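You operate a simulated robot arm through the tools that you are given. There is no shell and no other tool. Be economical: measure what you need, move in short steps, check, and stop when the job is done.

You run a simulated robot arm. Do the job below in one go: nothing can be reset, and whatever is moved stays where it is left.

TASK
The rinse tub has gone weak: bring it back to strength.
Fine: first dip the grey stick, which shows LOW, and stand it on the drying rack; give the tub one shot from the pump; then the blue stick must show MID and goes back where it stood. Set down upright: grey test stick, what you pick out.

It is judged by the outcome, as a careful person would: the job done as asked, and still so three seconds after it is handed in. It fails if anything else is knocked over, pushed out of place, dropped, spilled or broken.

THE ROBOT
A 7-joint arm with a four-finger gripper on a trunk, on a base that drives. Base frame: it is fixed to the floor where the robot stands at the start and does not move with it; the origin is under the middle of the robot, x ahead of it, y to its left, z up; the surface under the hand at the start is at about z = 0.86. Lengths are in m, angles in rad, forces in N, time in s.
Its first joint turns from -1.204 to 3.002 rad. Places, roughly: drying rack [0.6, 0.4, 0.9]; pump head [0.8, 0.2, 1.1]. Payload 3.67 kg.
The TCP is the grasp point between the finger pads, 0.028 m short of the fingertips. In the tool frame z runs along the fingers and y along their closing line. The gripper opens to 0.112 m. The gripper's body begins 0.073 m behind the TCP.
Orientation is that of the tool frame in the base frame, as a unit quaternion [x, y, z, w]. With the fingers straight down and closing along the base's y, the tool's x points along the base's -x, its y along +y and its z along -z.

THE INTERFACE
- The arm moves only by the tool send_rows. Its argument "series" is a list of rows, each a list of 7 numbers: the finger opening in m, from 0 to 0.112, then the shift along the tool's x, y, z in units of 100 mm (1.0 is 100 mm), then the turn, a rotation vector about the tool's x, y, z in units of 120 degrees (1.0 is 120 degrees). In form: [[fingers, dx, dy, dz, rx, ry, rz], ...]. A call has 1 to 8 rows; each row is the pose to reach, as a shift and turn from the pose commanded when the call began, along the tool's axes at that moment. A call with a number of a shift or a turn outside -1 to 1 is refused whole. Each row takes 0.2 s and may step no farther than 0.05 m and 0.15 rad from the row before; otherwise, or with a gripper value out of range, the whole call is refused. Where a pose cannot be reached the arm comes as near as it can. A force on the tool above 40 N (or 10 N above the force at the start of the call, whichever is more), or a blocked arm, ends the call early, and 0.2 s more pass. Each finger halts on what it meets, pressing with about 43 N; the grip force reading is that of the motor and also rises with nothing between the fingers. The clock runs only during rows and for 0.2 s after the last one: add rows that repeat a pose to give the fingers time. The reply holds the time, the measured pose of the TCP, the force on the tool along the base axes, the opening and the grip force, in the units named above and with some noise, with the torque about the TCP (base axes, N m) and any sound that the robot's microphone picked up, and new pictures: "views" is both (left out), scene, wrist or none.
- Cameras (640 x 400 px; columns grow to the right, rows downward): "scene" is now at [0.1256, 0.0448, 1.5162]; the picture's right is [0.47, -0.88, -0.00], its down [-0.54, -0.29, -0.79] and it looks along [0.69, 0.37, -0.62] (base axes); focal length 289 px, centre (320, 200). "wrist" rides on the gripper at [0.06, -0.018, -0.104] in the tool frame; the picture's right is [0.29, 0.96, 0.00], its down [-0.80, 0.24, -0.55] and it looks along [-0.53, 0.16, 0.83] (tool axes); focal length 234 px, centre (320, 200).
- raise_lower(by): slides the trunk up (or, below 0, down) by that many m; the arm and the scene camera ride with it, the base frame stays. It gives what a move gives, with no picture.
- roll_base(legs): drives the robot by 1 to 6 legs, each [ahead, turn to the left] in m and rad, along the robot's own axes; the way and the turn of a leg run together, so that a leg with both is an arc; at most 1.5 m and 3.142 rad a leg. The arm and the cameras ride along, it lands a little off, and it stops where it bumps. It gives what a move gives, and a new picture of the scene camera.
- aim_head(pan, tilt): turns the head with the scene camera to pan (to the left, within 1.501 rad either way) and tilt (down, from -0.506 to 1.204), counted from straight ahead of the robot. It gives what a move gives, and a new picture of the scene camera.
- probe_pixels(camera, pixels): there is no depth. For up to 12 entries [column, row, z] of the newest picture of that camera ("zoom" is the newest enlarged one), the place [x, y] in the base frame at which the ray of that pixel passes the height z, good to about 0.003 m. No time passes.
- zoom(camera, box): a new picture of the part [left, top, right, bottom] of that camera's present view, enlarged. No time passes.
- hand_in(): hands the job in; it is judged then, once.

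Go step by step. Measure first, check grasps and placings, and put right what went wrong. The budget is 80 turns and 260 pictures, counting those below and the enlarged ones. Unless the task says otherwise, let go and move clear before handing in, and close with one line.

The tools are called after "Request:" by a JSON object that holds its "name" and its "arguments". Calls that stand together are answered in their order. send_rows: Moves the arm, as the interface text tells. Its arguments: {"type":"object","properties":{"series":{"type":"array","items":{"type":"array","items":{"type":"number"}}},"views":{"type":"string","enum":["both","scene","wrist","none"]}},"required":["series"]} The other tools are called the same way: raise_lower (by) slides the trunk up or down; roll_base (legs) drives the base; aim_head (pan, tilt) turns the head that bears the scene camera; probe_pixels (camera, pixels) gives the place at which the rays of pixels pass given heights; zoom (camera, box) takes an enlarged picture of a part of a camera's view; hand_in () hands the job in.

At the start:

```text
t: 0.0
position: [0.6261, 0.0729, 1.2179]
ee_rot: [0.003, 1.0, 0.0, -0.001]
contact_force: [-0.2, -0.4, -0.1]
moment: [0.01, 0.01, -0.02]
gripper_width: 0.1122
gripper_force: 0.1
trunk travel left (down, up): [-0.65, 0.19]
robot x, y, heading: [-0.0005, -0.0005, -0.003]
head pan, tilt: [0.494, 0.667]
```

scene: 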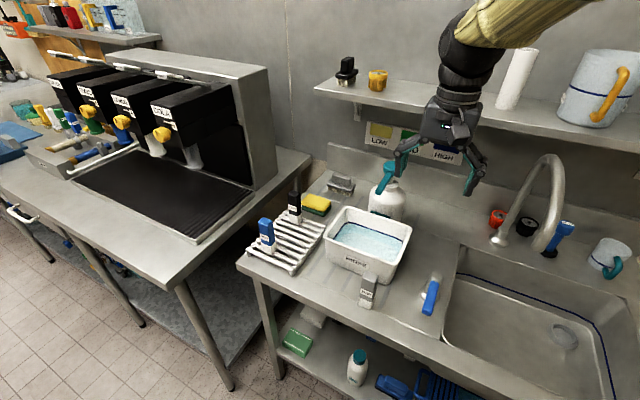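
wrist: 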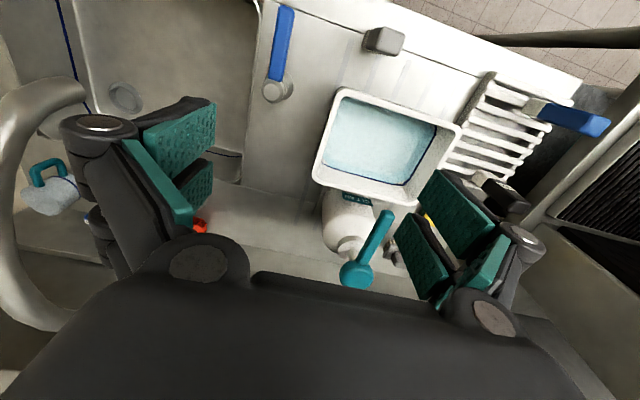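

The scene shows the tub (~370,245), pump bottle (~388,195), a grey stick (~367,292), and blue (~267,235) and black (~295,207) sticks on a rack. I'll zoom in on them before measuring.

Request:
{"name": "zoom", "arguments": {"camera": "scene", "box": [240, 160, 450, 320]}}

Request:
{"name": "zoom", "arguments": {"camera": "scene", "box": [340, 100, 480, 200]}}

Request:
{"name": "zoom", "arguments": {"camera": "wrist", "box": [240, 0, 640, 300]}}

```text
2.50 times, centred on (345, 240) of scene
```

zoom: 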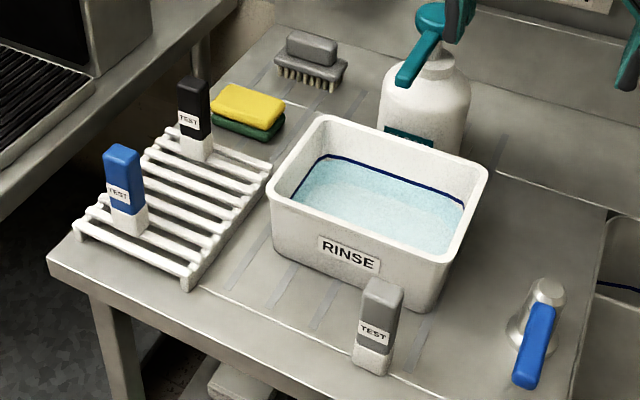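

```text
4.00 times, centred on (410, 150) of scene
```

zoom: 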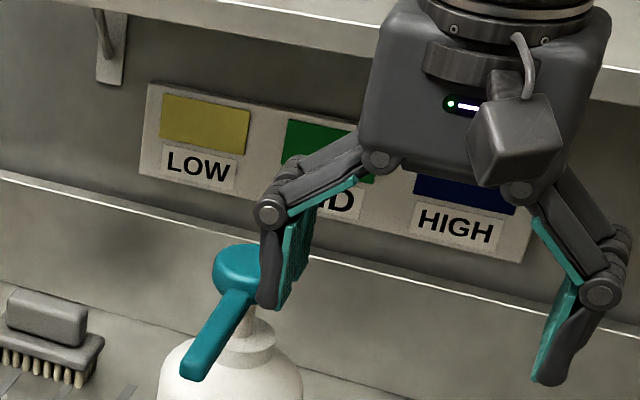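

```text
1.33 times, centred on (440, 150) of wrist
```

zoom: 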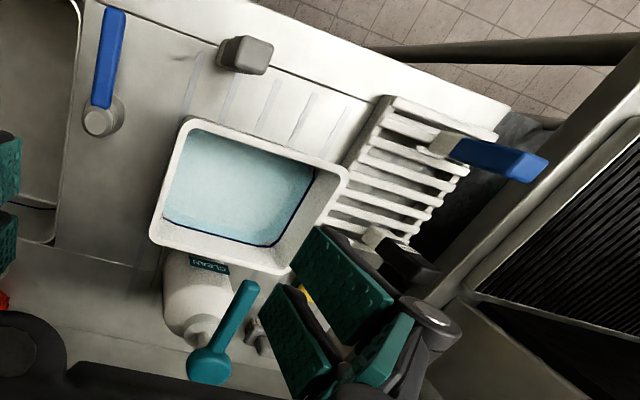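

The pads are white at the bottom of each stick, and the chart reads yellow LOW, green MID, blue HIGH. Next I measure the places of the grey stick, tub, rack, other sticks and pump.

Request:
{"name": "probe_pixels", "arguments": {"camera": "scene", "pixels": [[357.8, 305.2, 0.86], [370.6, 310, 0.86], [365, 272, 0.95], [378.2, 276, 0.95], [361.8, 279.2, 0.95], [376.2, 284, 0.95], [329, 266, 0.86], [387, 284.8, 0.86], [347, 206, 0.98], [411.8, 228.8, 0.98], [393, 264.8, 0.98], [324.2, 236, 0.98]]}}

Request:
{"name": "probe_pixels", "arguments": {"camera": "scene", "pixels": [[263, 251.2, 0.89], [276.2, 252, 0.89], [265.8, 220, 0.99], [294.2, 192, 0.99], [295.8, 223.2, 0.89], [247, 250, 0.89], [291.8, 274, 0.89], [325.8, 226, 0.89], [283, 211.2, 0.89], [391.8, 166, 1.1], [379, 192, 1.08], [432, 283, 0.95]]}}

Request:
{"name": "probe_pixels", "arguments": {"camera": "wrist", "pixels": [[385, 40, 0.96], [362, 268, 1.1], [388, 213, 1.08], [340, 90, 0.98], [460, 130, 0.98], [415, 208, 0.98], [312, 180, 0.98], [500, 205, 0.99], [606, 125, 0.99], [550, 105, 0.89], [480, 75, 0.89]]}}

```text
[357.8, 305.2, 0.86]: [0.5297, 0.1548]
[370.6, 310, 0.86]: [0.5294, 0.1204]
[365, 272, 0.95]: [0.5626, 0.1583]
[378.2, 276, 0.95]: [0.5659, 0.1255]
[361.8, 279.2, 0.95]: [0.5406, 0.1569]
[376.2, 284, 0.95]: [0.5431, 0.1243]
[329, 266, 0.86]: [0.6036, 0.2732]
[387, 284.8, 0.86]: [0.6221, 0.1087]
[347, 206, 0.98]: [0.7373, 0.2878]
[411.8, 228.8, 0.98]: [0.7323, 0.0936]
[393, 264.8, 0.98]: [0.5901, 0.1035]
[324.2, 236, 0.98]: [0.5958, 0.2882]
```

```text
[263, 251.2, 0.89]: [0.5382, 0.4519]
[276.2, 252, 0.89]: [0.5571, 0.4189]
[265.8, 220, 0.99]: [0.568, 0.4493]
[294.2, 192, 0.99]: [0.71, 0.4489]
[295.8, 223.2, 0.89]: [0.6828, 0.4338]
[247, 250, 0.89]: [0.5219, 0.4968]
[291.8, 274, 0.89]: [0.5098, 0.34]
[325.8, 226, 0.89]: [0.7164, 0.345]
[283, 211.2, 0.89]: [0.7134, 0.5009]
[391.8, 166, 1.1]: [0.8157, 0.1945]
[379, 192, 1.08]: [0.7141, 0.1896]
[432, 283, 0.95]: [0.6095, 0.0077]
```

```text
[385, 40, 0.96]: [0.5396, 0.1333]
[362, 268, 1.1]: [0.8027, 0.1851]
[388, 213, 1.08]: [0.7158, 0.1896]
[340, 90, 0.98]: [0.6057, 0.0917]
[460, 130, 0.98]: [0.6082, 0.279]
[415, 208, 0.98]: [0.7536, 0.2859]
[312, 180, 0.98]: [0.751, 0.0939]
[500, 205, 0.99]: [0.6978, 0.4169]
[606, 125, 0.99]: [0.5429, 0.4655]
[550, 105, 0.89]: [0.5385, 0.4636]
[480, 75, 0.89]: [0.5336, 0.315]
```

Grey stick top is about (0.543, 0.137, 0.962), about 22 mm by 33 mm. The tub rim spans x 0.61–0.76, y 0.095–0.285, at z about 0.96. I'll move above the grey stick for a close look and probe the water line.

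Request:
{"name": "send_rows", "arguments": {"series": [[0.112, 0.21, 0.16, 0.2, 0, 0, 0], [0.112, 0.42, 0.33, 0.4, 0, 0, 0], [0.112, 0.63, 0.49, 0.6, 0, 0, 0], [0.112, 0.83, 0.65, 0.8, 0, 0, 0], [0.112, 0.83, 0.65, 1.0, 0, 0, 0]]}}

Request:
{"name": "probe_pixels", "arguments": {"camera": "scene", "pixels": [[349, 222, 0.93], [349, 222, 0.94], [349, 222, 0.92], [404, 242, 0.93], [404, 242, 0.92]]}}

```text
t: 1.2
position: [0.5444, 0.1389, 1.1176]
ee_rot: [0.004, 1.0, 0.0, -0.001]
contact_force: [0.0, -1.0, 0.0]
moment: [0.04, 0.04, 0.03]
gripper_width: 0.112
gripper_force: 0.1
trunk travel left (down, up): [-0.65, 0.19]
robot x, y, heading: [-0.0009, 0.0069, 0.001]
head pan, tilt: [0.494, 0.667]
```

scene: 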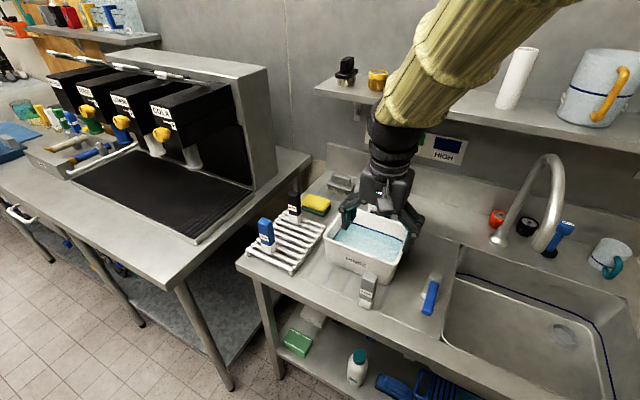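
wrist: 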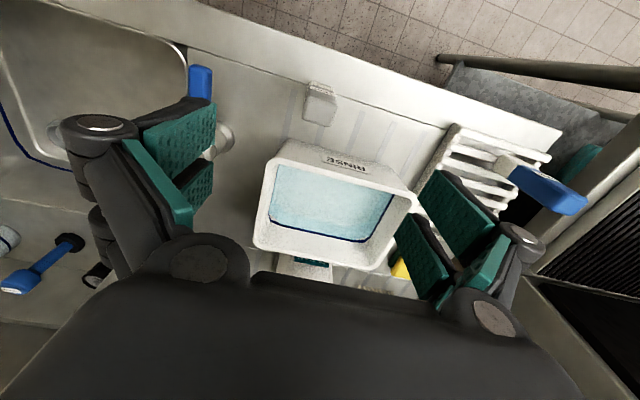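

```text
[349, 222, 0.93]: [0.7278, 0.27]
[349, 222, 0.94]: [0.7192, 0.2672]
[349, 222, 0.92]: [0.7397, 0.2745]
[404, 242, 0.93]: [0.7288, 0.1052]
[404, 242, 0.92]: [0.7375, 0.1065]
```

The wrist view shows the stick at about (320,95), nearly under the hand. I'll zoom and probe to centre on it.

Request:
{"name": "zoom", "arguments": {"camera": "wrist", "box": [260, 50, 420, 150]}}

Request:
{"name": "zoom", "arguments": {"camera": "wrist", "box": [430, 110, 610, 230]}}

Request:
{"name": "probe_pixels", "arguments": {"camera": "wrist", "pixels": [[310, 82, 0.962], [335, 86, 0.962], [308, 94, 0.962], [336, 97, 0.962], [308, 118, 0.87], [330, 122, 0.87]]}}

```text
4.00 times, centred on (340, 100) of wrist
```

zoom: 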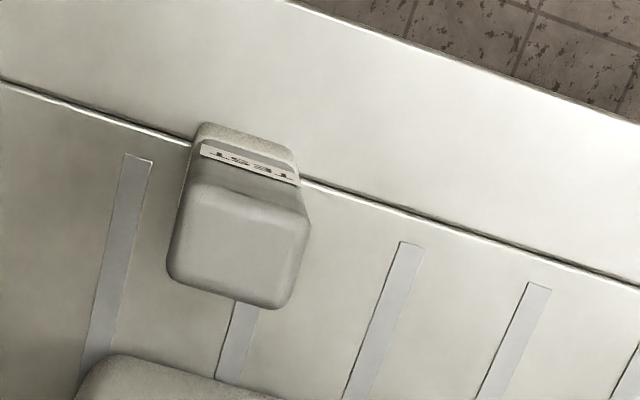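

```text
3.33 times, centred on (520, 170) of wrist
```

zoom: 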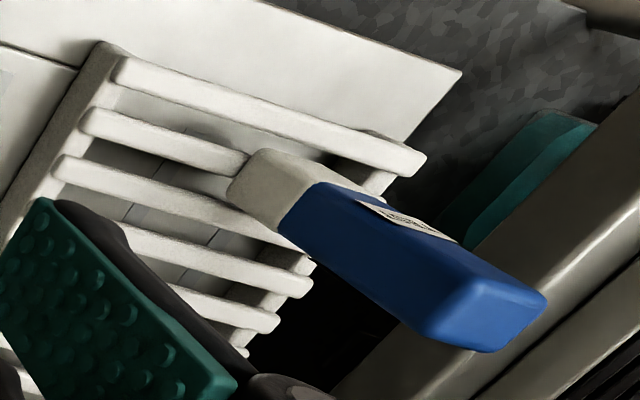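

```text
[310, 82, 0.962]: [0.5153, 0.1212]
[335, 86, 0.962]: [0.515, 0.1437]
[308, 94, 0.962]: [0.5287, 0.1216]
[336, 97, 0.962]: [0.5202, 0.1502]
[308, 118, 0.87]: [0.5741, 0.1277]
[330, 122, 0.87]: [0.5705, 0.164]
```

Request:
{"name": "probe_pixels", "arguments": {"camera": "wrist", "pixels": [[307.5, 96.3, 0.962], [337.5, 103.8, 0.962], [331, 127, 0.962], [302, 118.8, 0.962], [310, 82, 0.86], [335, 89, 0.86], [502, 117, 0.89], [552, 170, 0.99], [578, 193, 0.99], [550, 192, 0.99], [490, 165, 0.88], [525, 185, 0.88]]}}

```text
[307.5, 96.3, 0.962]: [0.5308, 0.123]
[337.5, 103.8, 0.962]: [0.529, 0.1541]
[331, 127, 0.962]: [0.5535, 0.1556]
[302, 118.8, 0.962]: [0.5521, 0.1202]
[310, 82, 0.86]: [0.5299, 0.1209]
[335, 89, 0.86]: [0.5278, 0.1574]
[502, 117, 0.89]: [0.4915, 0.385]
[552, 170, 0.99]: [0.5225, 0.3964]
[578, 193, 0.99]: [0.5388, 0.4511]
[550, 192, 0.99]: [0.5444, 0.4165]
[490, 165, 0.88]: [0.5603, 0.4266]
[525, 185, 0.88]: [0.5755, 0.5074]
```

Grey stick is centred at (0.5415, 0.139), under the TCP within 3 mm. Descending.

Request:
{"name": "send_rows", "arguments": {"series": [[0.112, 0.03, 0, 0.4, 0, 0, 0], [0.112, 0.03, 0, 0.8, 0, 0, 0], [0.112, 0.03, 0, 1.0, 0, 0, 0]], "views": "none"}}

Request:
{"name": "send_rows", "arguments": {"series": [[0.112, 0, 0, 0.4, 0, 0, 0], [0.112, 0, 0, 0.77, 0, 0, 0], [0.112, 0, 0, 0.77, 0, 0, 0]]}}

```text
t: 2.2
position: [0.5507, 0.1382, 1.048]
ee_rot: [0.013, 0.999, 0.031, 0.013]
contact_force: [-0.3, -0.4, 0.0]
moment: [0.03, -0.04, -0.01]
gripper_width: 0.1119
gripper_force: 0.0
trunk travel left (down, up): [-0.65, 0.19]
robot x, y, heading: [-0.004, 0.0078, 0.0]
head pan, tilt: [0.494, 0.667]
stopped in row 3: the arm was blocked; the commanded pose is now the measured one
```

```text
t: 3.2
position: [0.5719, 0.1422, 1.0095]
ee_rot: [0.032, 0.997, 0.071, 0.022]
contact_force: [0.7, -0.5, -0.9]
moment: [0.01, 0.0, 0.01]
gripper_width: 0.1119
gripper_force: 0.1
trunk travel left (down, up): [-0.65, 0.19]
robot x, y, heading: [-0.0002, 0.0062, -0.002]
head pan, tilt: [0.494, 0.667]
stopped in row 3: the arm was blocked; the commanded pose is now the measured one
```

scene: 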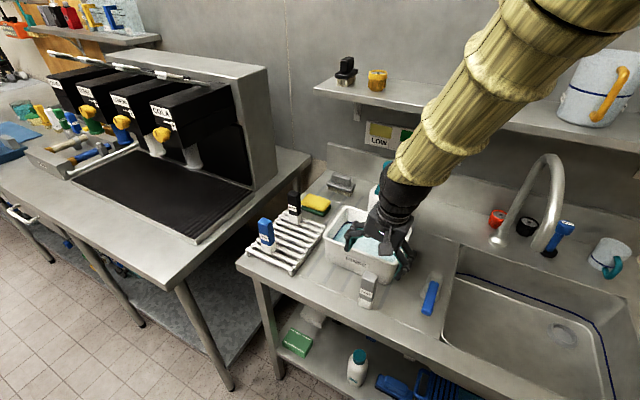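
wrist: 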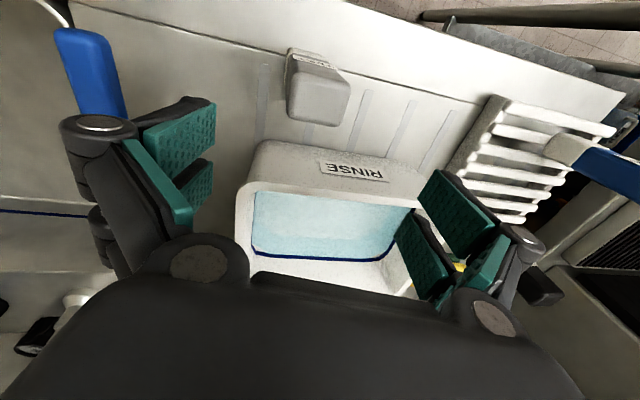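

The arm hits a joint limit when reaching this low near the robot. I'll return to the good upright pose above the stick and lower the trunk instead.

Request:
{"name": "send_rows", "arguments": {"series": [[0.112, 0.065, 0.026, -0.25, 0.017, 0.005, -0.008], [0.112, 0.13, 0.052, -0.5, 0.034, 0.01, -0.016], [0.112, 0.2, 0.08, -0.75, 0.051, 0.016, -0.023], [0.112, 0.259, 0.104, -1.0, 0.068, 0.021, -0.031], [0.112, 0.259, 0.104, -1.0, 0.068, 0.021, -0.031]], "views": "none"}}

```text
t: 4.4
position: [0.5407, 0.1415, 1.1063]
ee_rot: [-0.002, 1.0, -0.004, 0.001]
contact_force: [0.9, -0.5, -0.3]
moment: [0.04, 0.0, 0.0]
gripper_width: 0.1123
gripper_force: 0.1
trunk travel left (down, up): [-0.65, 0.19]
robot x, y, heading: [-0.0015, 0.0032, 0.001]
head pan, tilt: [0.494, 0.667]
```

Upright again at (0.541, 0.141, 1.106). I'll lower the trunk by 0.10.

Request:
{"name": "raise_lower", "arguments": {"by": -0.1}}

Request:
{"name": "send_rows", "arguments": {"series": [[0.112, 0, -0.02, 0.1, 0, 0, 0]]}}

```text
t: 5.7
position: [0.5406, 0.1413, 1.0052]
ee_rot: [-0.001, 1.0, -0.003, 0.001]
contact_force: [-0.3, -0.5, -0.2]
moment: [0.05, 0.02, -0.03]
gripper_width: 0.1121
gripper_force: 0.1
trunk travel left (down, up): [-0.55, 0.29]
robot x, y, heading: [0.0001, 0.0052, 0.006]
head pan, tilt: [0.494, 0.667]
```

```text
t: 6.1
position: [0.5407, 0.1407, 0.9988]
ee_rot: [-0.001, 1.0, 0.001, 0.002]
contact_force: [0.9, 0.3, -0.5]
moment: [-0.01, 0.0, -0.02]
gripper_width: 0.112
gripper_force: 0.0
trunk travel left (down, up): [-0.55, 0.29]
robot x, y, heading: [-0.0024, 0.0004, 0.003]
head pan, tilt: [0.494, 0.667]
```

scene: 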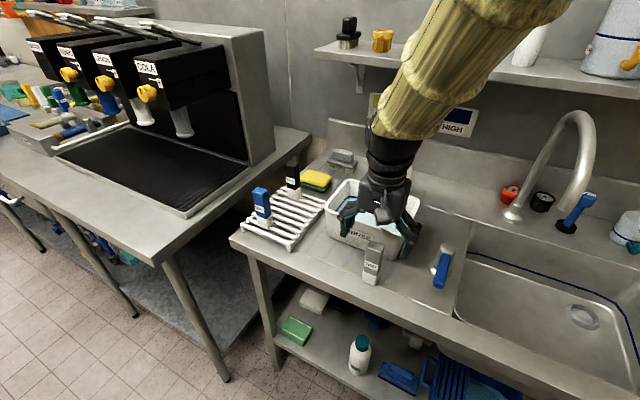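
wrist: 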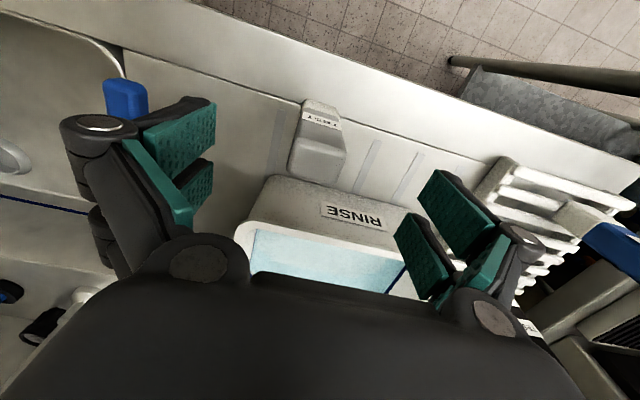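

The stick top at wrist (318,165) is aligned with the TCP between open fingers. I'll lower another 60 mm and close.

Request:
{"name": "raise_lower", "arguments": {"by": -0.06}}

Request:
{"name": "send_rows", "arguments": {"series": [[0.112, 0, 0, 0, 0, 0, 0]]}}

```text
t: 7.1
position: [0.5412, 0.1403, 0.9378]
ee_rot: [0.0, 1.0, 0.0, 0.001]
contact_force: [-0.8, -0.9, -1.4]
moment: [0.01, 0.01, 0.02]
gripper_width: 0.1119
gripper_force: 0.0
trunk travel left (down, up): [-0.49, 0.35]
robot x, y, heading: [-0.0008, 0.0029, -0.006]
head pan, tilt: [0.494, 0.667]
```

```text
t: 7.5
position: [0.5418, 0.1405, 0.9361]
ee_rot: [0.001, 1.0, -0.001, 0.001]
contact_force: [-0.7, 0.1, 0.8]
moment: [0.01, 0.01, -0.01]
gripper_width: 0.1119
gripper_force: 0.0
trunk travel left (down, up): [-0.49, 0.35]
robot x, y, heading: [-0.0013, 0.0031, 0.002]
head pan, tilt: [0.494, 0.667]
```

scene: 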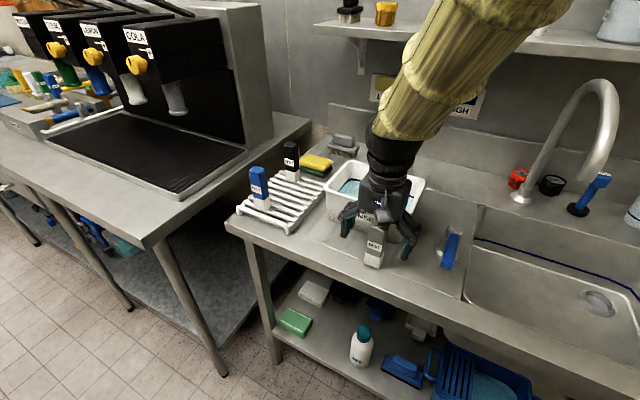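
wrist: 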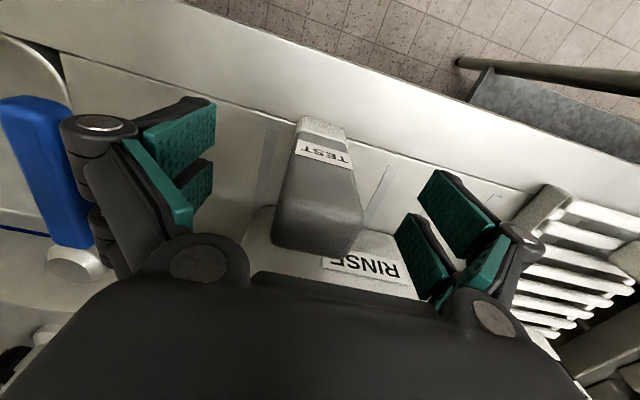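

Fingers straddle the stick. Closing.

Request:
{"name": "send_rows", "arguments": {"series": [[0.07, 0, 0, 0, 0, 0, 0], [0.045, 0, 0, 0, 0, 0, 0], [0.02, 0, 0, 0, 0, 0, 0], [0.02, 0, 0, 0, 0, 0, 0], [0.02, 0, 0, 0, 0, 0, 0]], "views": "wrist"}}

```text
t: 8.7
position: [0.541, 0.1392, 0.9366]
ee_rot: [0.0, 1.0, 0.001, 0.0]
contact_force: [-0.2, 0.6, -0.3]
moment: [-0.01, 0.0, 0.01]
gripper_width: 0.0331
gripper_force: 42.9
trunk travel left (down, up): [-0.49, 0.35]
robot x, y, heading: [-0.0003, 0.0045, -0.001]
head pan, tilt: [0.494, 0.667]
```

wrist: 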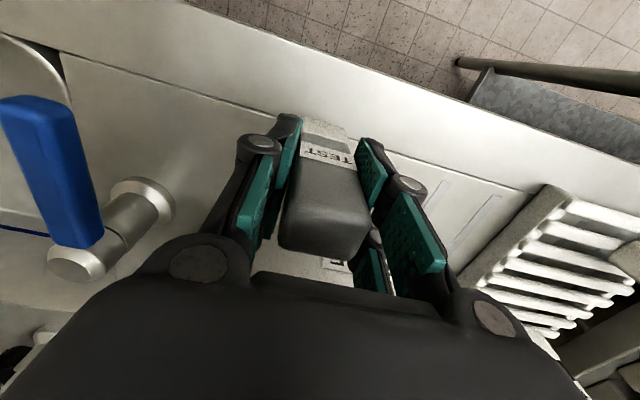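

Grip holds at 33 mm with 43 N. Lift 150 mm with the trunk, then move forward over the tub.

Request:
{"name": "raise_lower", "arguments": {"by": 0.15}}

Request:
{"name": "send_rows", "arguments": {"series": [[0.02, -0.3, 0.05, 0, 0, 0, 0], [0.02, -0.6, 0.1, 0, 0, 0, 0], [0.02, -0.9, 0.15, 0, 0, 0, 0], [0.02, -1.0, 0.15, 0, 0, 0, 0]], "views": "none"}}

Request:
{"name": "send_rows", "arguments": {"series": [[0.02, -0.1, 0, 0, 0, 0, 0], [0.02, -0.1, 0, 0, 0, 0, 0]]}}

```text
t: 10.5
position: [0.5413, 0.1399, 1.0884]
ee_rot: [0.0, 1.0, 0.0, 0.001]
contact_force: [0.3, -0.2, -1.7]
moment: [0.01, 0.01, 0.01]
gripper_width: 0.0334
gripper_force: 43.1
trunk travel left (down, up): [-0.64, 0.2]
robot x, y, heading: [-0.0, 0.0015, 0.003]
head pan, tilt: [0.494, 0.667]
```

```text
t: 11.7
position: [0.6491, 0.1493, 1.1181]
ee_rot: [0.005, 1.0, 0.022, 0.013]
contact_force: [-0.2, 0.2, -1.1]
moment: [-0.01, -0.01, -0.03]
gripper_width: 0.0332
gripper_force: 42.8
trunk travel left (down, up): [-0.64, 0.2]
robot x, y, heading: [0.0028, 0.0047, 0.004]
head pan, tilt: [0.494, 0.667]
stopped in row 4: the arm was blocked; the commanded pose is now the measured one
```

```text
t: 12.3
position: [0.6571, 0.1505, 1.1198]
ee_rot: [0.006, 1.0, 0.023, 0.014]
contact_force: [-0.1, 0.7, -1.1]
moment: [-0.01, 0.01, -0.01]
gripper_width: 0.0336
gripper_force: 43.0
trunk travel left (down, up): [-0.64, 0.2]
robot x, y, heading: [0.0059, 0.004, 0.001]
head pan, tilt: [0.494, 0.667]
```

scene: 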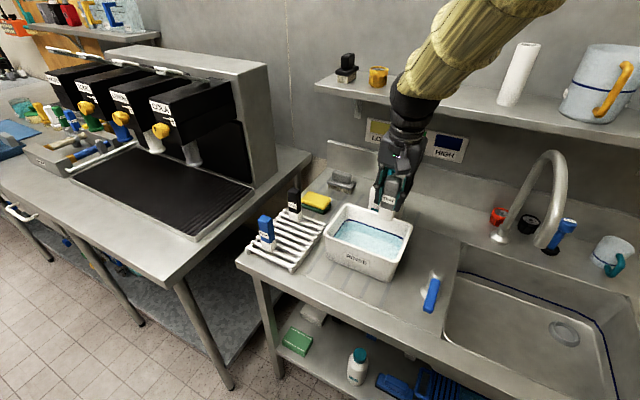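
wrist: 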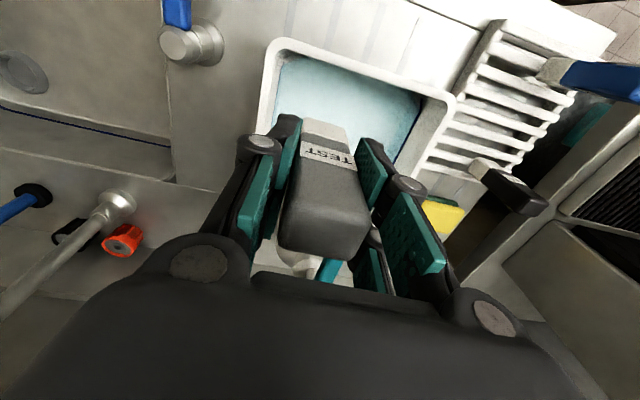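

The hand is over the tub, but the arm is close to its lower limit. I'll straighten and raise the arm so the trunk can do the lowering.

Request:
{"name": "send_rows", "arguments": {"series": [[0.02, 0.02, 0.01, -0.3, 0.011, 0.006, -0.003], [0.02, 0.05, 0.02, -0.6, 0.022, 0.013, -0.006], [0.02, 0.05, 0.02, -0.9, 0.022, 0.013, -0.006], [0.02, 0.05, 0.02, -0.9, 0.022, 0.013, -0.006]], "views": "none"}}

Request:
{"name": "raise_lower", "arguments": {"by": -0.15}}

Request:
{"name": "send_rows", "arguments": {"series": [[0.02, 0, 0, 0, 0, 0, 0]]}}

```text
t: 13.3
position: [0.6509, 0.1491, 1.2042]
ee_rot: [-0.001, 1.0, -0.004, -0.001]
contact_force: [0.0, -0.5, -0.9]
moment: [-0.06, -0.03, -0.02]
gripper_width: 0.0335
gripper_force: 43.1
trunk travel left (down, up): [-0.64, 0.2]
robot x, y, heading: [0.0024, 0.0075, -0.001]
head pan, tilt: [0.494, 0.667]
```

```text
t: 15.0
position: [0.65, 0.1499, 1.0561]
ee_rot: [-0.002, 1.0, -0.004, -0.001]
contact_force: [-0.3, 0.4, -0.7]
moment: [0.02, 0.01, 0.02]
gripper_width: 0.0333
gripper_force: 43.6
trunk travel left (down, up): [-0.49, 0.35]
robot x, y, heading: [-0.0022, 0.0054, 0.0]
head pan, tilt: [0.494, 0.667]
```

```text
t: 15.4
position: [0.6492, 0.1481, 1.0539]
ee_rot: [-0.002, 1.0, -0.004, -0.001]
contact_force: [0.2, 0.0, -1.0]
moment: [-0.02, -0.03, 0.06]
gripper_width: 0.0333
gripper_force: 42.7
trunk travel left (down, up): [-0.49, 0.35]
robot x, y, heading: [0.0006, 0.0001, -0.0]
head pan, tilt: [0.494, 0.667]
```

scene: 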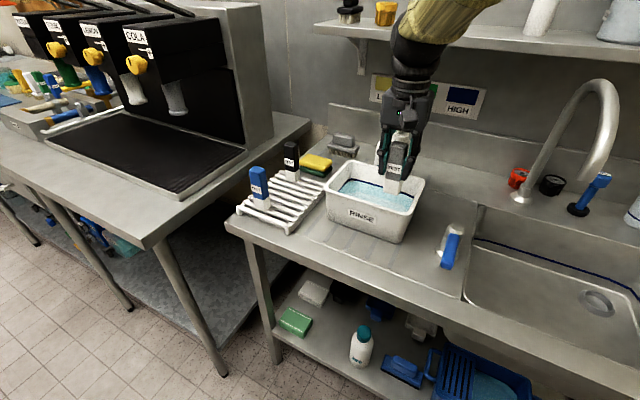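
wrist: 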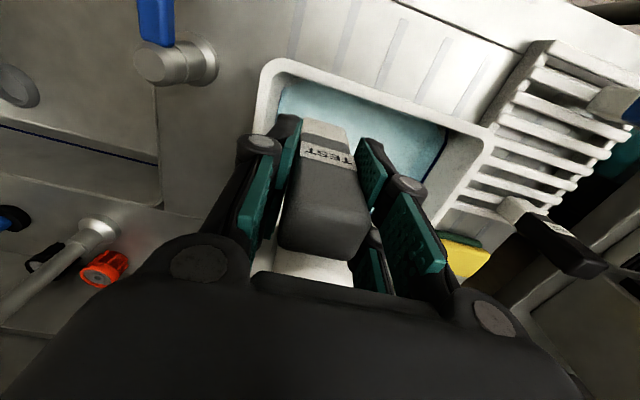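

The stick is over the tub, left of the nozzle. I'll check clearance to the nozzle before dipping.

Request:
{"name": "zoom", "arguments": {"camera": "scene", "box": [310, 100, 470, 250]}}

Request:
{"name": "zoom", "arguments": {"camera": "wrist", "box": [220, 60, 480, 300]}}

```text
2.67 times, centred on (390, 175) of scene
```

zoom: 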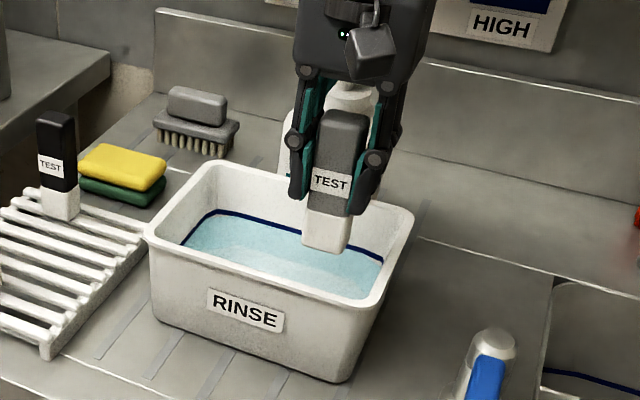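

```text
1.67 times, centred on (350, 180) of wrist
```

zoom: 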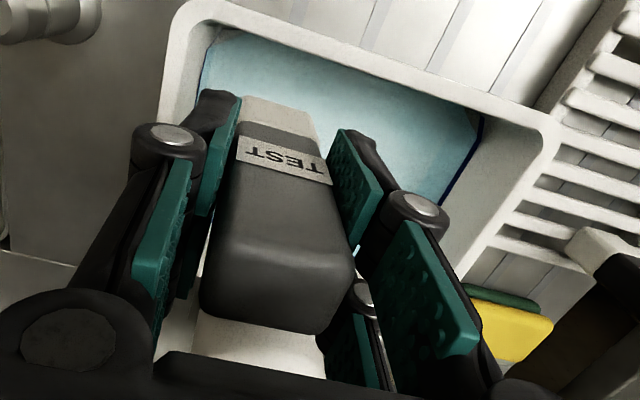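

Clear of the nozzle. Dipping by 95 mm with the trunk.

Request:
{"name": "raise_lower", "arguments": {"by": -0.095}}

Request:
{"name": "send_rows", "arguments": {"series": [[0.02, 0, 0, 0, 0, 0, 0], [0.02, 0, 0, 0, 0, 0, 0], [0.02, 0, 0, 0, 0, 0, 0], [0.02, 0, 0, 0, 0, 0, 0], [0.02, 0, 0, 0, 0, 0, 0]], "views": "both"}}

Request:
{"name": "raise_lower", "arguments": {"by": 0.095}}

Request:
{"name": "zoom", "arguments": {"camera": "scene", "box": [310, 100, 470, 250]}}

```text
t: 16.7
position: [0.6506, 0.1498, 0.9597]
ee_rot: [-0.003, 1.0, -0.005, -0.001]
contact_force: [0.0, 0.9, -0.2]
moment: [0.03, -0.03, 0.0]
gripper_width: 0.0334
gripper_force: 43.0
trunk travel left (down, up): [-0.395, 0.445]
robot x, y, heading: [-0.0007, 0.0027, 0.0]
head pan, tilt: [0.494, 0.667]
```

```text
t: 17.9
position: [0.649, 0.1496, 0.9606]
ee_rot: [-0.002, 1.0, -0.004, -0.001]
contact_force: [0.1, 0.2, -1.0]
moment: [-0.01, 0.02, 0.0]
gripper_width: 0.0331
gripper_force: 42.8
trunk travel left (down, up): [-0.395, 0.445]
robot x, y, heading: [0.0019, 0.0035, -0.001]
head pan, tilt: [0.494, 0.667]
```

scene: 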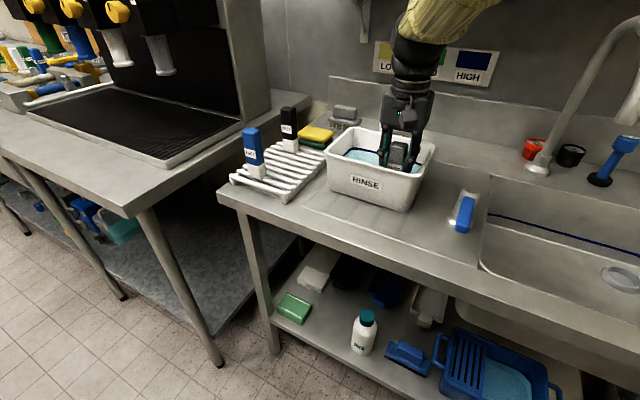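
wrist: 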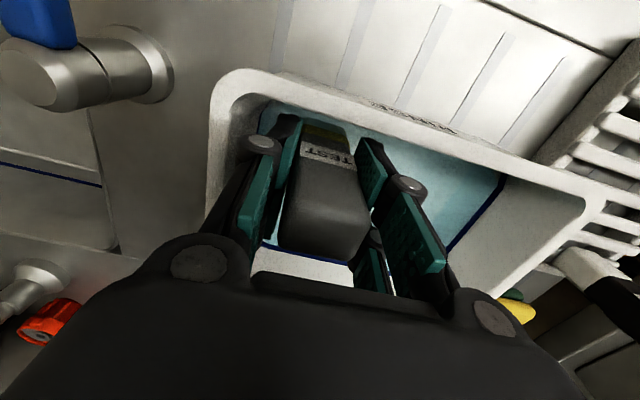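

```text
t: 19.2
position: [0.6508, 0.1484, 1.0549]
ee_rot: [-0.002, 1.0, -0.004, 0.0]
contact_force: [0.1, 0.5, -0.7]
moment: [0.0, -0.02, -0.01]
gripper_width: 0.0333
gripper_force: 43.1
trunk travel left (down, up): [-0.49, 0.35]
robot x, y, heading: [0.0029, 0.0042, 0.001]
head pan, tilt: [0.494, 0.667]
```

```text
2.67 times, centred on (390, 175) of scene
```

zoom: 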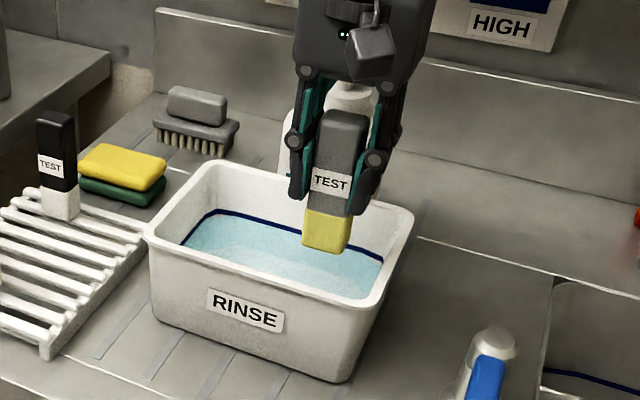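

The pad is yellow: LOW. Now I measure the rack slats for a stable spot.

Request:
{"name": "zoom", "arguments": {"camera": "scene", "box": [220, 130, 348, 240]}}

Request:
{"name": "zoom", "arguments": {"camera": "wrist", "box": [450, 30, 640, 260]}}

```text
3.64 times, centred on (284, 185) of scene
```

zoom: 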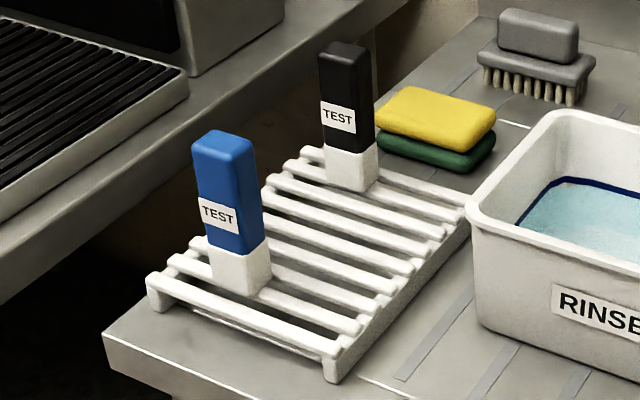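

```text
1.74 times, centred on (545, 145) of wrist
```

zoom: 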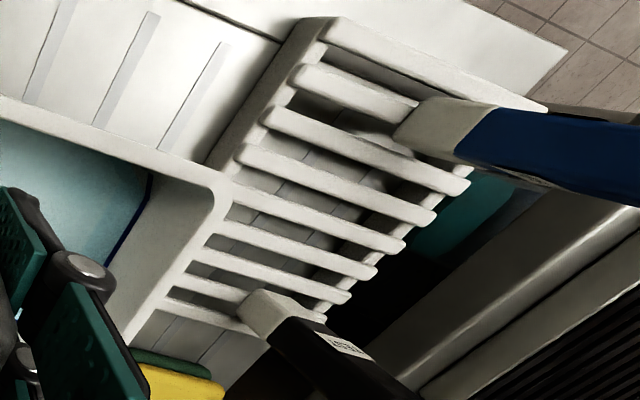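

Request:
{"name": "probe_pixels", "arguments": {"camera": "zoom", "pixels": [[335, 28, 0.89], [545, 105, 0.89], [360, 86, 0.89], [350, 135, 0.89], [320, 170, 0.89], [300, 208, 0.89], [280, 242, 0.89], [265, 270, 0.89], [455, 183, 0.89], [425, 217, 0.89], [395, 245, 0.89], [365, 270, 0.89]]}}

Request:
{"name": "probe_pixels", "arguments": {"camera": "scene", "pixels": [[237.3, 206.4, 0.89], [288.1, 225.7, 0.89], [243.4, 201, 0.89], [295, 219.3, 0.89], [300, 213, 0.89], [304.8, 208, 0.89], [309.2, 202, 0.89], [255, 208, 0.89], [268.5, 211.5, 0.89], [270.7, 206, 0.89]]}}

```text
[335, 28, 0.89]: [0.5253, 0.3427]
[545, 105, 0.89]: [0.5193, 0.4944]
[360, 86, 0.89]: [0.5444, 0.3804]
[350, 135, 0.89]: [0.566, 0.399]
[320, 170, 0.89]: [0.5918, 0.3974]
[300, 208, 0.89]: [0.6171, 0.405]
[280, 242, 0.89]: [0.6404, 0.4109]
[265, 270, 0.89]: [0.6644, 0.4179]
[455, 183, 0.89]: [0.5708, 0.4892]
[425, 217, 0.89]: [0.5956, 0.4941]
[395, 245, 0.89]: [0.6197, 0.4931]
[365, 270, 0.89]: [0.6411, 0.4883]
```

```text
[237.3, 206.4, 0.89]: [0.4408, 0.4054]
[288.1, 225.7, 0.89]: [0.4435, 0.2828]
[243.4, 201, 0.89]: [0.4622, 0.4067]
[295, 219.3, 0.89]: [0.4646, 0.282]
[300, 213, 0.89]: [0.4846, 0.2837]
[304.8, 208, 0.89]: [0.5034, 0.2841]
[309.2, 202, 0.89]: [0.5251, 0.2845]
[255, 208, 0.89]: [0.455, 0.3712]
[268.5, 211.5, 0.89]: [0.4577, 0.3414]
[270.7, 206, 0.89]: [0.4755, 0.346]
```

Slats run along y with a 24 mm pitch (centres x about 0.592, 0.617, 0.640), so the free gap near x≈0.628, y≈0.41 is a good spot between the blue and black sticks. I'll lift and carry the stick there.

Request:
{"name": "raise_lower", "arguments": {"by": 0.06}}

Request:
{"name": "send_rows", "arguments": {"series": [[0.02, 0.03, 0.2, 0, 0, 0, 0], [0.02, 0.06, 0.5, 0, 0, 0, 0], [0.02, 0.1, 0.8, 0, 0, 0, 0], [0.02, 0.12, 1.0, 0, 0, 0, 0]], "views": "none"}}

Request:
{"name": "send_rows", "arguments": {"series": [[0.02, 0.03, 0.3, 0, 0, 0, 0], [0.02, 0.06, 0.6, 0, 0, 0, 0], [0.02, 0.08, 0.9, 0, 0, 0, 0], [0.02, 0.1, 1.0, 0, 0, 0, 0]], "views": "none"}}

Request:
{"name": "send_rows", "arguments": {"series": [[0.02, 0, 0.3, 0, 0, 0, 0], [0.02, 0, 0.6, 0, 0, 0, 0], [0.02, 0, 0.6, 0, 0, 0, 0]]}}

```text
t: 20.2
position: [0.6506, 0.1494, 1.1155]
ee_rot: [-0.002, 1.0, -0.004, 0.0]
contact_force: [-0.3, 0.0, -1.0]
moment: [0.02, 0.01, -0.03]
gripper_width: 0.033
gripper_force: 42.8
trunk travel left (down, up): [-0.55, 0.29]
robot x, y, heading: [-0.0026, 0.0037, -0.001]
head pan, tilt: [0.494, 0.667]
```

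```text
t: 21.4
position: [0.6557, 0.2239, 1.1579]
ee_rot: [0.018, 0.999, 0.044, -0.001]
contact_force: [0.0, 0.1, -0.6]
moment: [-0.03, -0.04, 0.04]
gripper_width: 0.0333
gripper_force: 42.8
trunk travel left (down, up): [-0.55, 0.29]
robot x, y, heading: [-0.0021, -0.0004, 0.001]
head pan, tilt: [0.494, 0.667]
stopped in row 4: the arm was blocked; the commanded pose is now the measured one
```

```text
t: 22.6
position: [0.673, 0.285, 1.2383]
ee_rot: [0.041, 0.994, 0.099, 0.009]
contact_force: [0.7, -1.0, -1.7]
moment: [0.0, -0.03, 0.01]
gripper_width: 0.0334
gripper_force: 43.4
trunk travel left (down, up): [-0.55, 0.29]
robot x, y, heading: [-0.0007, 0.0038, -0.001]
head pan, tilt: [0.494, 0.667]
stopped in row 4: the arm was blocked; the commanded pose is now the measured one
```

```text
t: 23.6
position: [0.692, 0.3085, 1.3086]
ee_rot: [0.057, 0.988, 0.14, 0.021]
contact_force: [0.9, -0.7, -0.2]
moment: [0.07, 0.0, 0.01]
gripper_width: 0.0332
gripper_force: 42.8
trunk travel left (down, up): [-0.55, 0.29]
robot x, y, heading: [0.0042, 0.004, 0.002]
head pan, tilt: [0.494, 0.667]
stopped in row 3: the arm was blocked; the commanded pose is now the measured one
```

scene: 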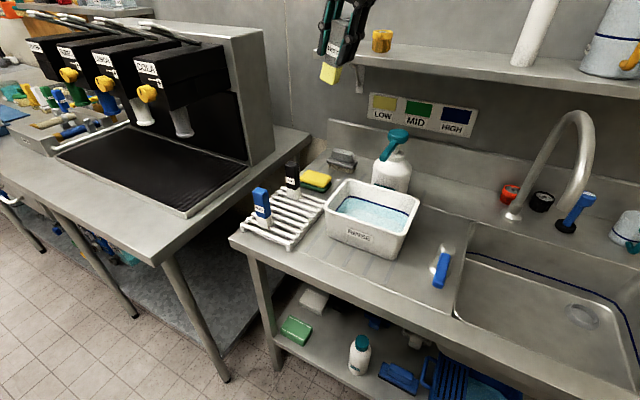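
wrist: 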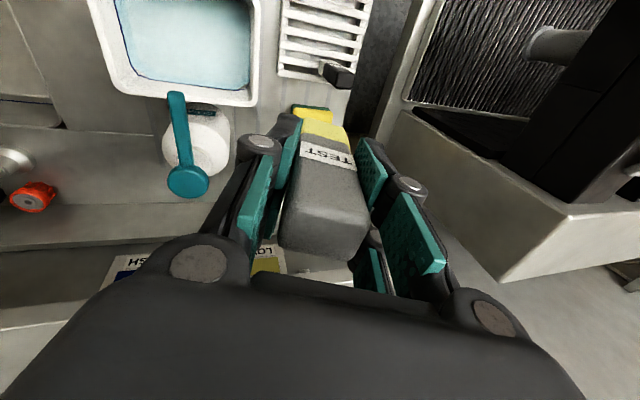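

The arm drifted: it runs into a joint limit when low relative to the trunk while moving left. I'll straighten the hand higher up first, then use a lower trunk.

Request:
{"name": "send_rows", "arguments": {"series": [[0.02, 0.16, 0.16, -0.2, 0.033, 0.005, -0.014], [0.02, 0.32, 0.33, -0.38, 0.067, 0.01, -0.028], [0.02, 0.49, 0.5, -0.57, 0.1, 0.015, -0.041], [0.02, 0.65, 0.66, -0.76, 0.134, 0.02, -0.055], [0.02, 0.65, 0.66, -0.76, 0.134, 0.02, -0.055]]}}

```text
t: 24.7
position: [0.6594, 0.2832, 1.4713]
ee_rot: [0.029, 0.998, 0.061, 0.006]
contact_force: [-0.5, -0.3, -1.0]
moment: [0.04, 0.0, 0.01]
gripper_width: 0.0332
gripper_force: 42.9
trunk travel left (down, up): [-0.55, 0.29]
robot x, y, heading: [0.0002, 0.0057, -0.002]
head pan, tilt: [0.494, 0.667]
stopped in row 5: the arm was blocked; the commanded pose is now the measured one
```

scene: 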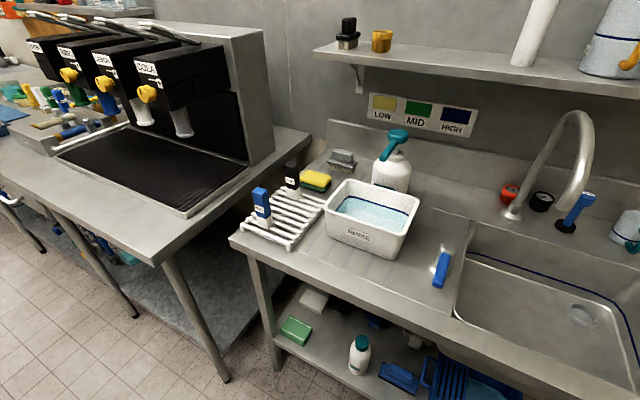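
wrist: 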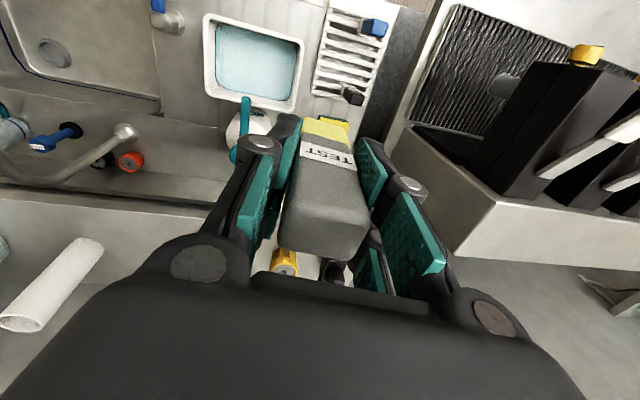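

Even high up, y to the left is limited, so the bearing itself is the problem. I'll bring the hand back to the comfortable bearing and then turn the base left.

Request:
{"name": "send_rows", "arguments": {"series": [[0.02, 0.08, -0.32, 0.23, 0.02, 0.002, -0.01], [0.02, 0.16, -0.64, 0.46, 0.04, 0.004, -0.02], [0.02, 0.25, -0.95, 0.69, 0.058, 0.006, -0.028], [0.02, 0.25, -0.95, 0.69, 0.058, 0.006, -0.028]], "views": "none"}}

```text
t: 25.7
position: [0.6294, 0.2037, 1.3855]
ee_rot: [-0.002, 1.0, -0.003, -0.003]
contact_force: [0.0, 0.2, -0.8]
moment: [-0.02, 0.01, -0.02]
gripper_width: 0.0331
gripper_force: 42.7
trunk travel left (down, up): [-0.55, 0.29]
robot x, y, heading: [-0.0015, 0.0039, 0.001]
head pan, tilt: [0.494, 0.667]
```

Straight again at (0.629, 0.204, 1.386). I'll move slightly right and down, then turn the base left by 0.5 rad.

Request:
{"name": "send_rows", "arguments": {"series": [[0.02, 0, -0.33, 0.2, 0, 0, 0], [0.02, 0, -0.66, 0.4, 0, 0, 0], [0.02, 0, -1.0, 0.6, 0, 0, 0], [0.02, 0, -1.0, 0.6, 0, 0, 0]], "views": "none"}}

Request:
{"name": "roll_base", "arguments": {"legs": [[0, 0.5]]}}

```text
t: 26.7
position: [0.6304, 0.1052, 1.3248]
ee_rot: [-0.003, 1.0, -0.004, -0.002]
contact_force: [-0.4, -0.9, -1.5]
moment: [-0.02, -0.03, 0.0]
gripper_width: 0.0333
gripper_force: 43.1
trunk travel left (down, up): [-0.55, 0.29]
robot x, y, heading: [-0.0006, 0.0015, -0.002]
head pan, tilt: [0.494, 0.667]
```

```text
t: 28.6
position: [0.5043, 0.3951, 1.3249]
ee_rot: [-0.251, 0.968, -0.003, -0.002]
contact_force: [0.8, 0.3, -0.3]
moment: [-0.01, -0.04, 0.01]
gripper_width: 0.0336
gripper_force: 43.3
trunk travel left (down, up): [-0.55, 0.29]
robot x, y, heading: [0.0004, 0.005, 0.503]
head pan, tilt: [0.494, 0.667]
```

scene: 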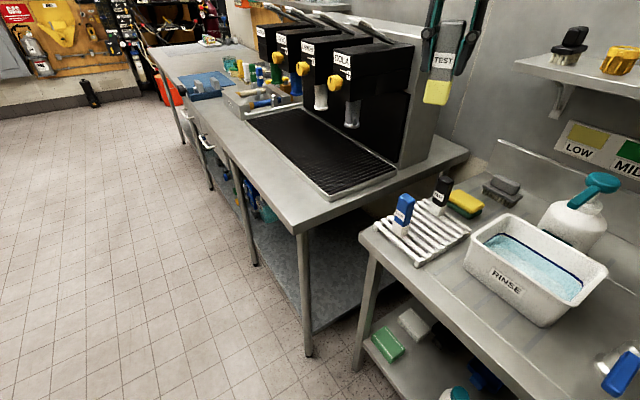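

Base is turned. Now I'll straighten the hand's yaw and move toward the rack, to test whether the arm is freer.

Request:
{"name": "aim_head", "arguments": {"pan": 0.1, "tilt": 0.75}}

Request:
{"name": "send_rows", "arguments": {"series": [[0.02, -0.2, -0.09, 0, 0, 0, 0.06], [0.02, -0.42, -0.18, 0, 0, 0, 0.121], [0.02, -0.63, -0.27, 0, 0, 0, 0.182], [0.02, -0.836, -0.35, 0, 0, 0, 0.242], [0.02, -0.836, -0.35, 0, 0, 0, 0.242]]}}

```text
t: 29.4
position: [0.5035, 0.394, 1.3266]
ee_rot: [-0.251, 0.968, -0.003, -0.001]
contact_force: [-0.4, -0.1, -0.2]
moment: [0.03, -0.01, 0.03]
gripper_width: 0.0333
gripper_force: 42.4
trunk travel left (down, up): [-0.55, 0.29]
robot x, y, heading: [-0.0013, 0.0023, 0.501]
head pan, tilt: [0.099, 0.75]
```

scene: 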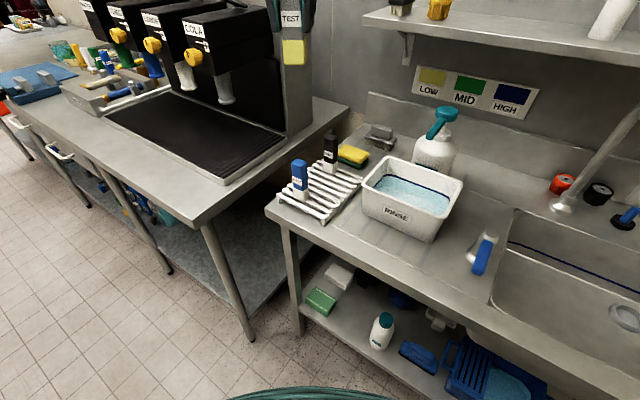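

```text
t: 30.6
position: [0.5941, 0.402, 1.3267]
ee_rot: [0.001, 1.0, -0.003, 0.0]
contact_force: [-0.1, 0.4, -1.1]
moment: [0.05, 0.02, 0.0]
gripper_width: 0.0336
gripper_force: 42.7
trunk travel left (down, up): [-0.55, 0.29]
robot x, y, heading: [-0.0018, 0.0015, 0.509]
head pan, tilt: [0.099, 0.75]
```

scene: 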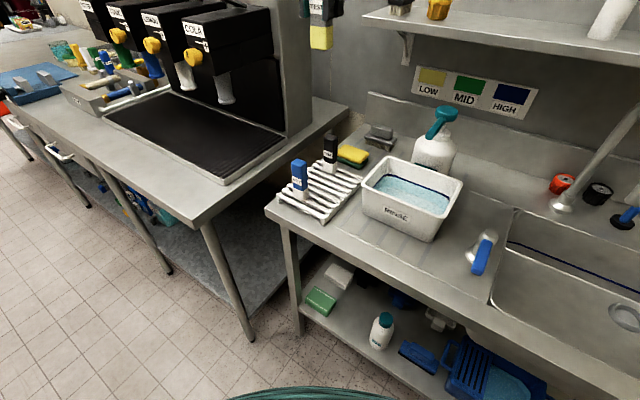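
wrist: 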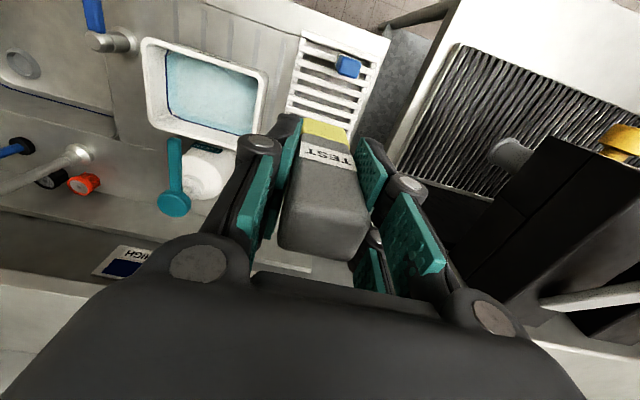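

The arm now reaches freely: hand straight at (0.594, 0.402, 1.327). Measuring rack from both cameras.

Request:
{"name": "zoom", "arguments": {"camera": "wrist", "box": [280, 20, 400, 130]}}

Request:
{"name": "zoom", "arguments": {"camera": "scene", "box": [265, 120, 375, 225]}}

```text
3.64 times, centred on (340, 75) of wrist
```

zoom: 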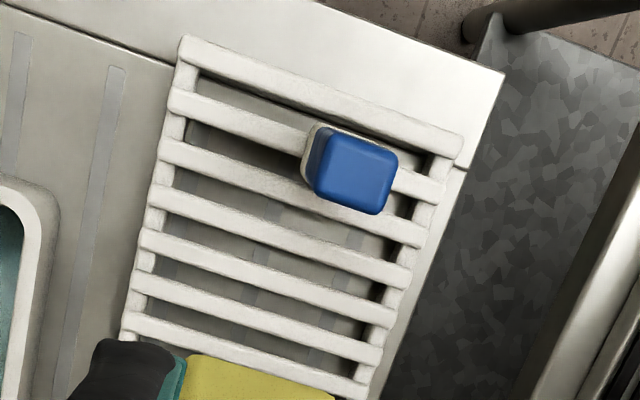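

```text
3.81 times, centred on (320, 172) of scene
```

zoom: 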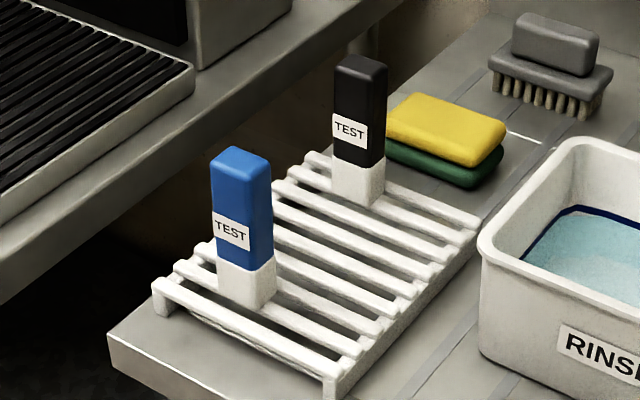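

Request:
{"name": "probe_pixels", "arguments": {"camera": "wrist", "pixels": [[326.3, 70.6, 0.89], [326.3, 84.3, 0.89], [326.3, 97, 0.89], [326.3, 109.1, 0.89], [326.3, 119.8, 0.89], [342.7, 57.1, 0.99], [361.4, 62.6, 0.99], [355.9, 78.6, 0.99], [339.5, 73.6, 0.99]]}}

Request:
{"name": "probe_pixels", "arguments": {"camera": "zoom", "pixels": [[211, 157, 0.99], [240, 147, 0.99], [270, 163, 0.99], [245, 174, 0.99], [217, 297, 0.89], [252, 312, 0.89], [277, 293, 0.89], [345, 380, 0.89], [158, 283, 0.89], [385, 317, 0.89], [405, 292, 0.89], [425, 267, 0.89]]}}

```text
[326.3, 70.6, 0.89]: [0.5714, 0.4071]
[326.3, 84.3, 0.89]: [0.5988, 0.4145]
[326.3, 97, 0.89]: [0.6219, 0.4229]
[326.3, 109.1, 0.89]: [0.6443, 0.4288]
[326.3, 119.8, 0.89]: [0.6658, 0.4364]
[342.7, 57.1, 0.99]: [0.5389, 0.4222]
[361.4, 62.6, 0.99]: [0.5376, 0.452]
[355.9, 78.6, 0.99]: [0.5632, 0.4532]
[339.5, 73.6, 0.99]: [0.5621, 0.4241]
```

```text
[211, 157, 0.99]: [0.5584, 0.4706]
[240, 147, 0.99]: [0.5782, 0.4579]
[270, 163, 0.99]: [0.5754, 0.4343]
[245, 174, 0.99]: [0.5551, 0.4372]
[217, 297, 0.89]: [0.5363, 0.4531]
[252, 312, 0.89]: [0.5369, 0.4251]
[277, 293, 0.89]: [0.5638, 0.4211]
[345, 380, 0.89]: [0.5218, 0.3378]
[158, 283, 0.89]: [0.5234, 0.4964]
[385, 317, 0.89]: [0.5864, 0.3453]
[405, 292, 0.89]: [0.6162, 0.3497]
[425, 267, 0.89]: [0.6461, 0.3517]
```

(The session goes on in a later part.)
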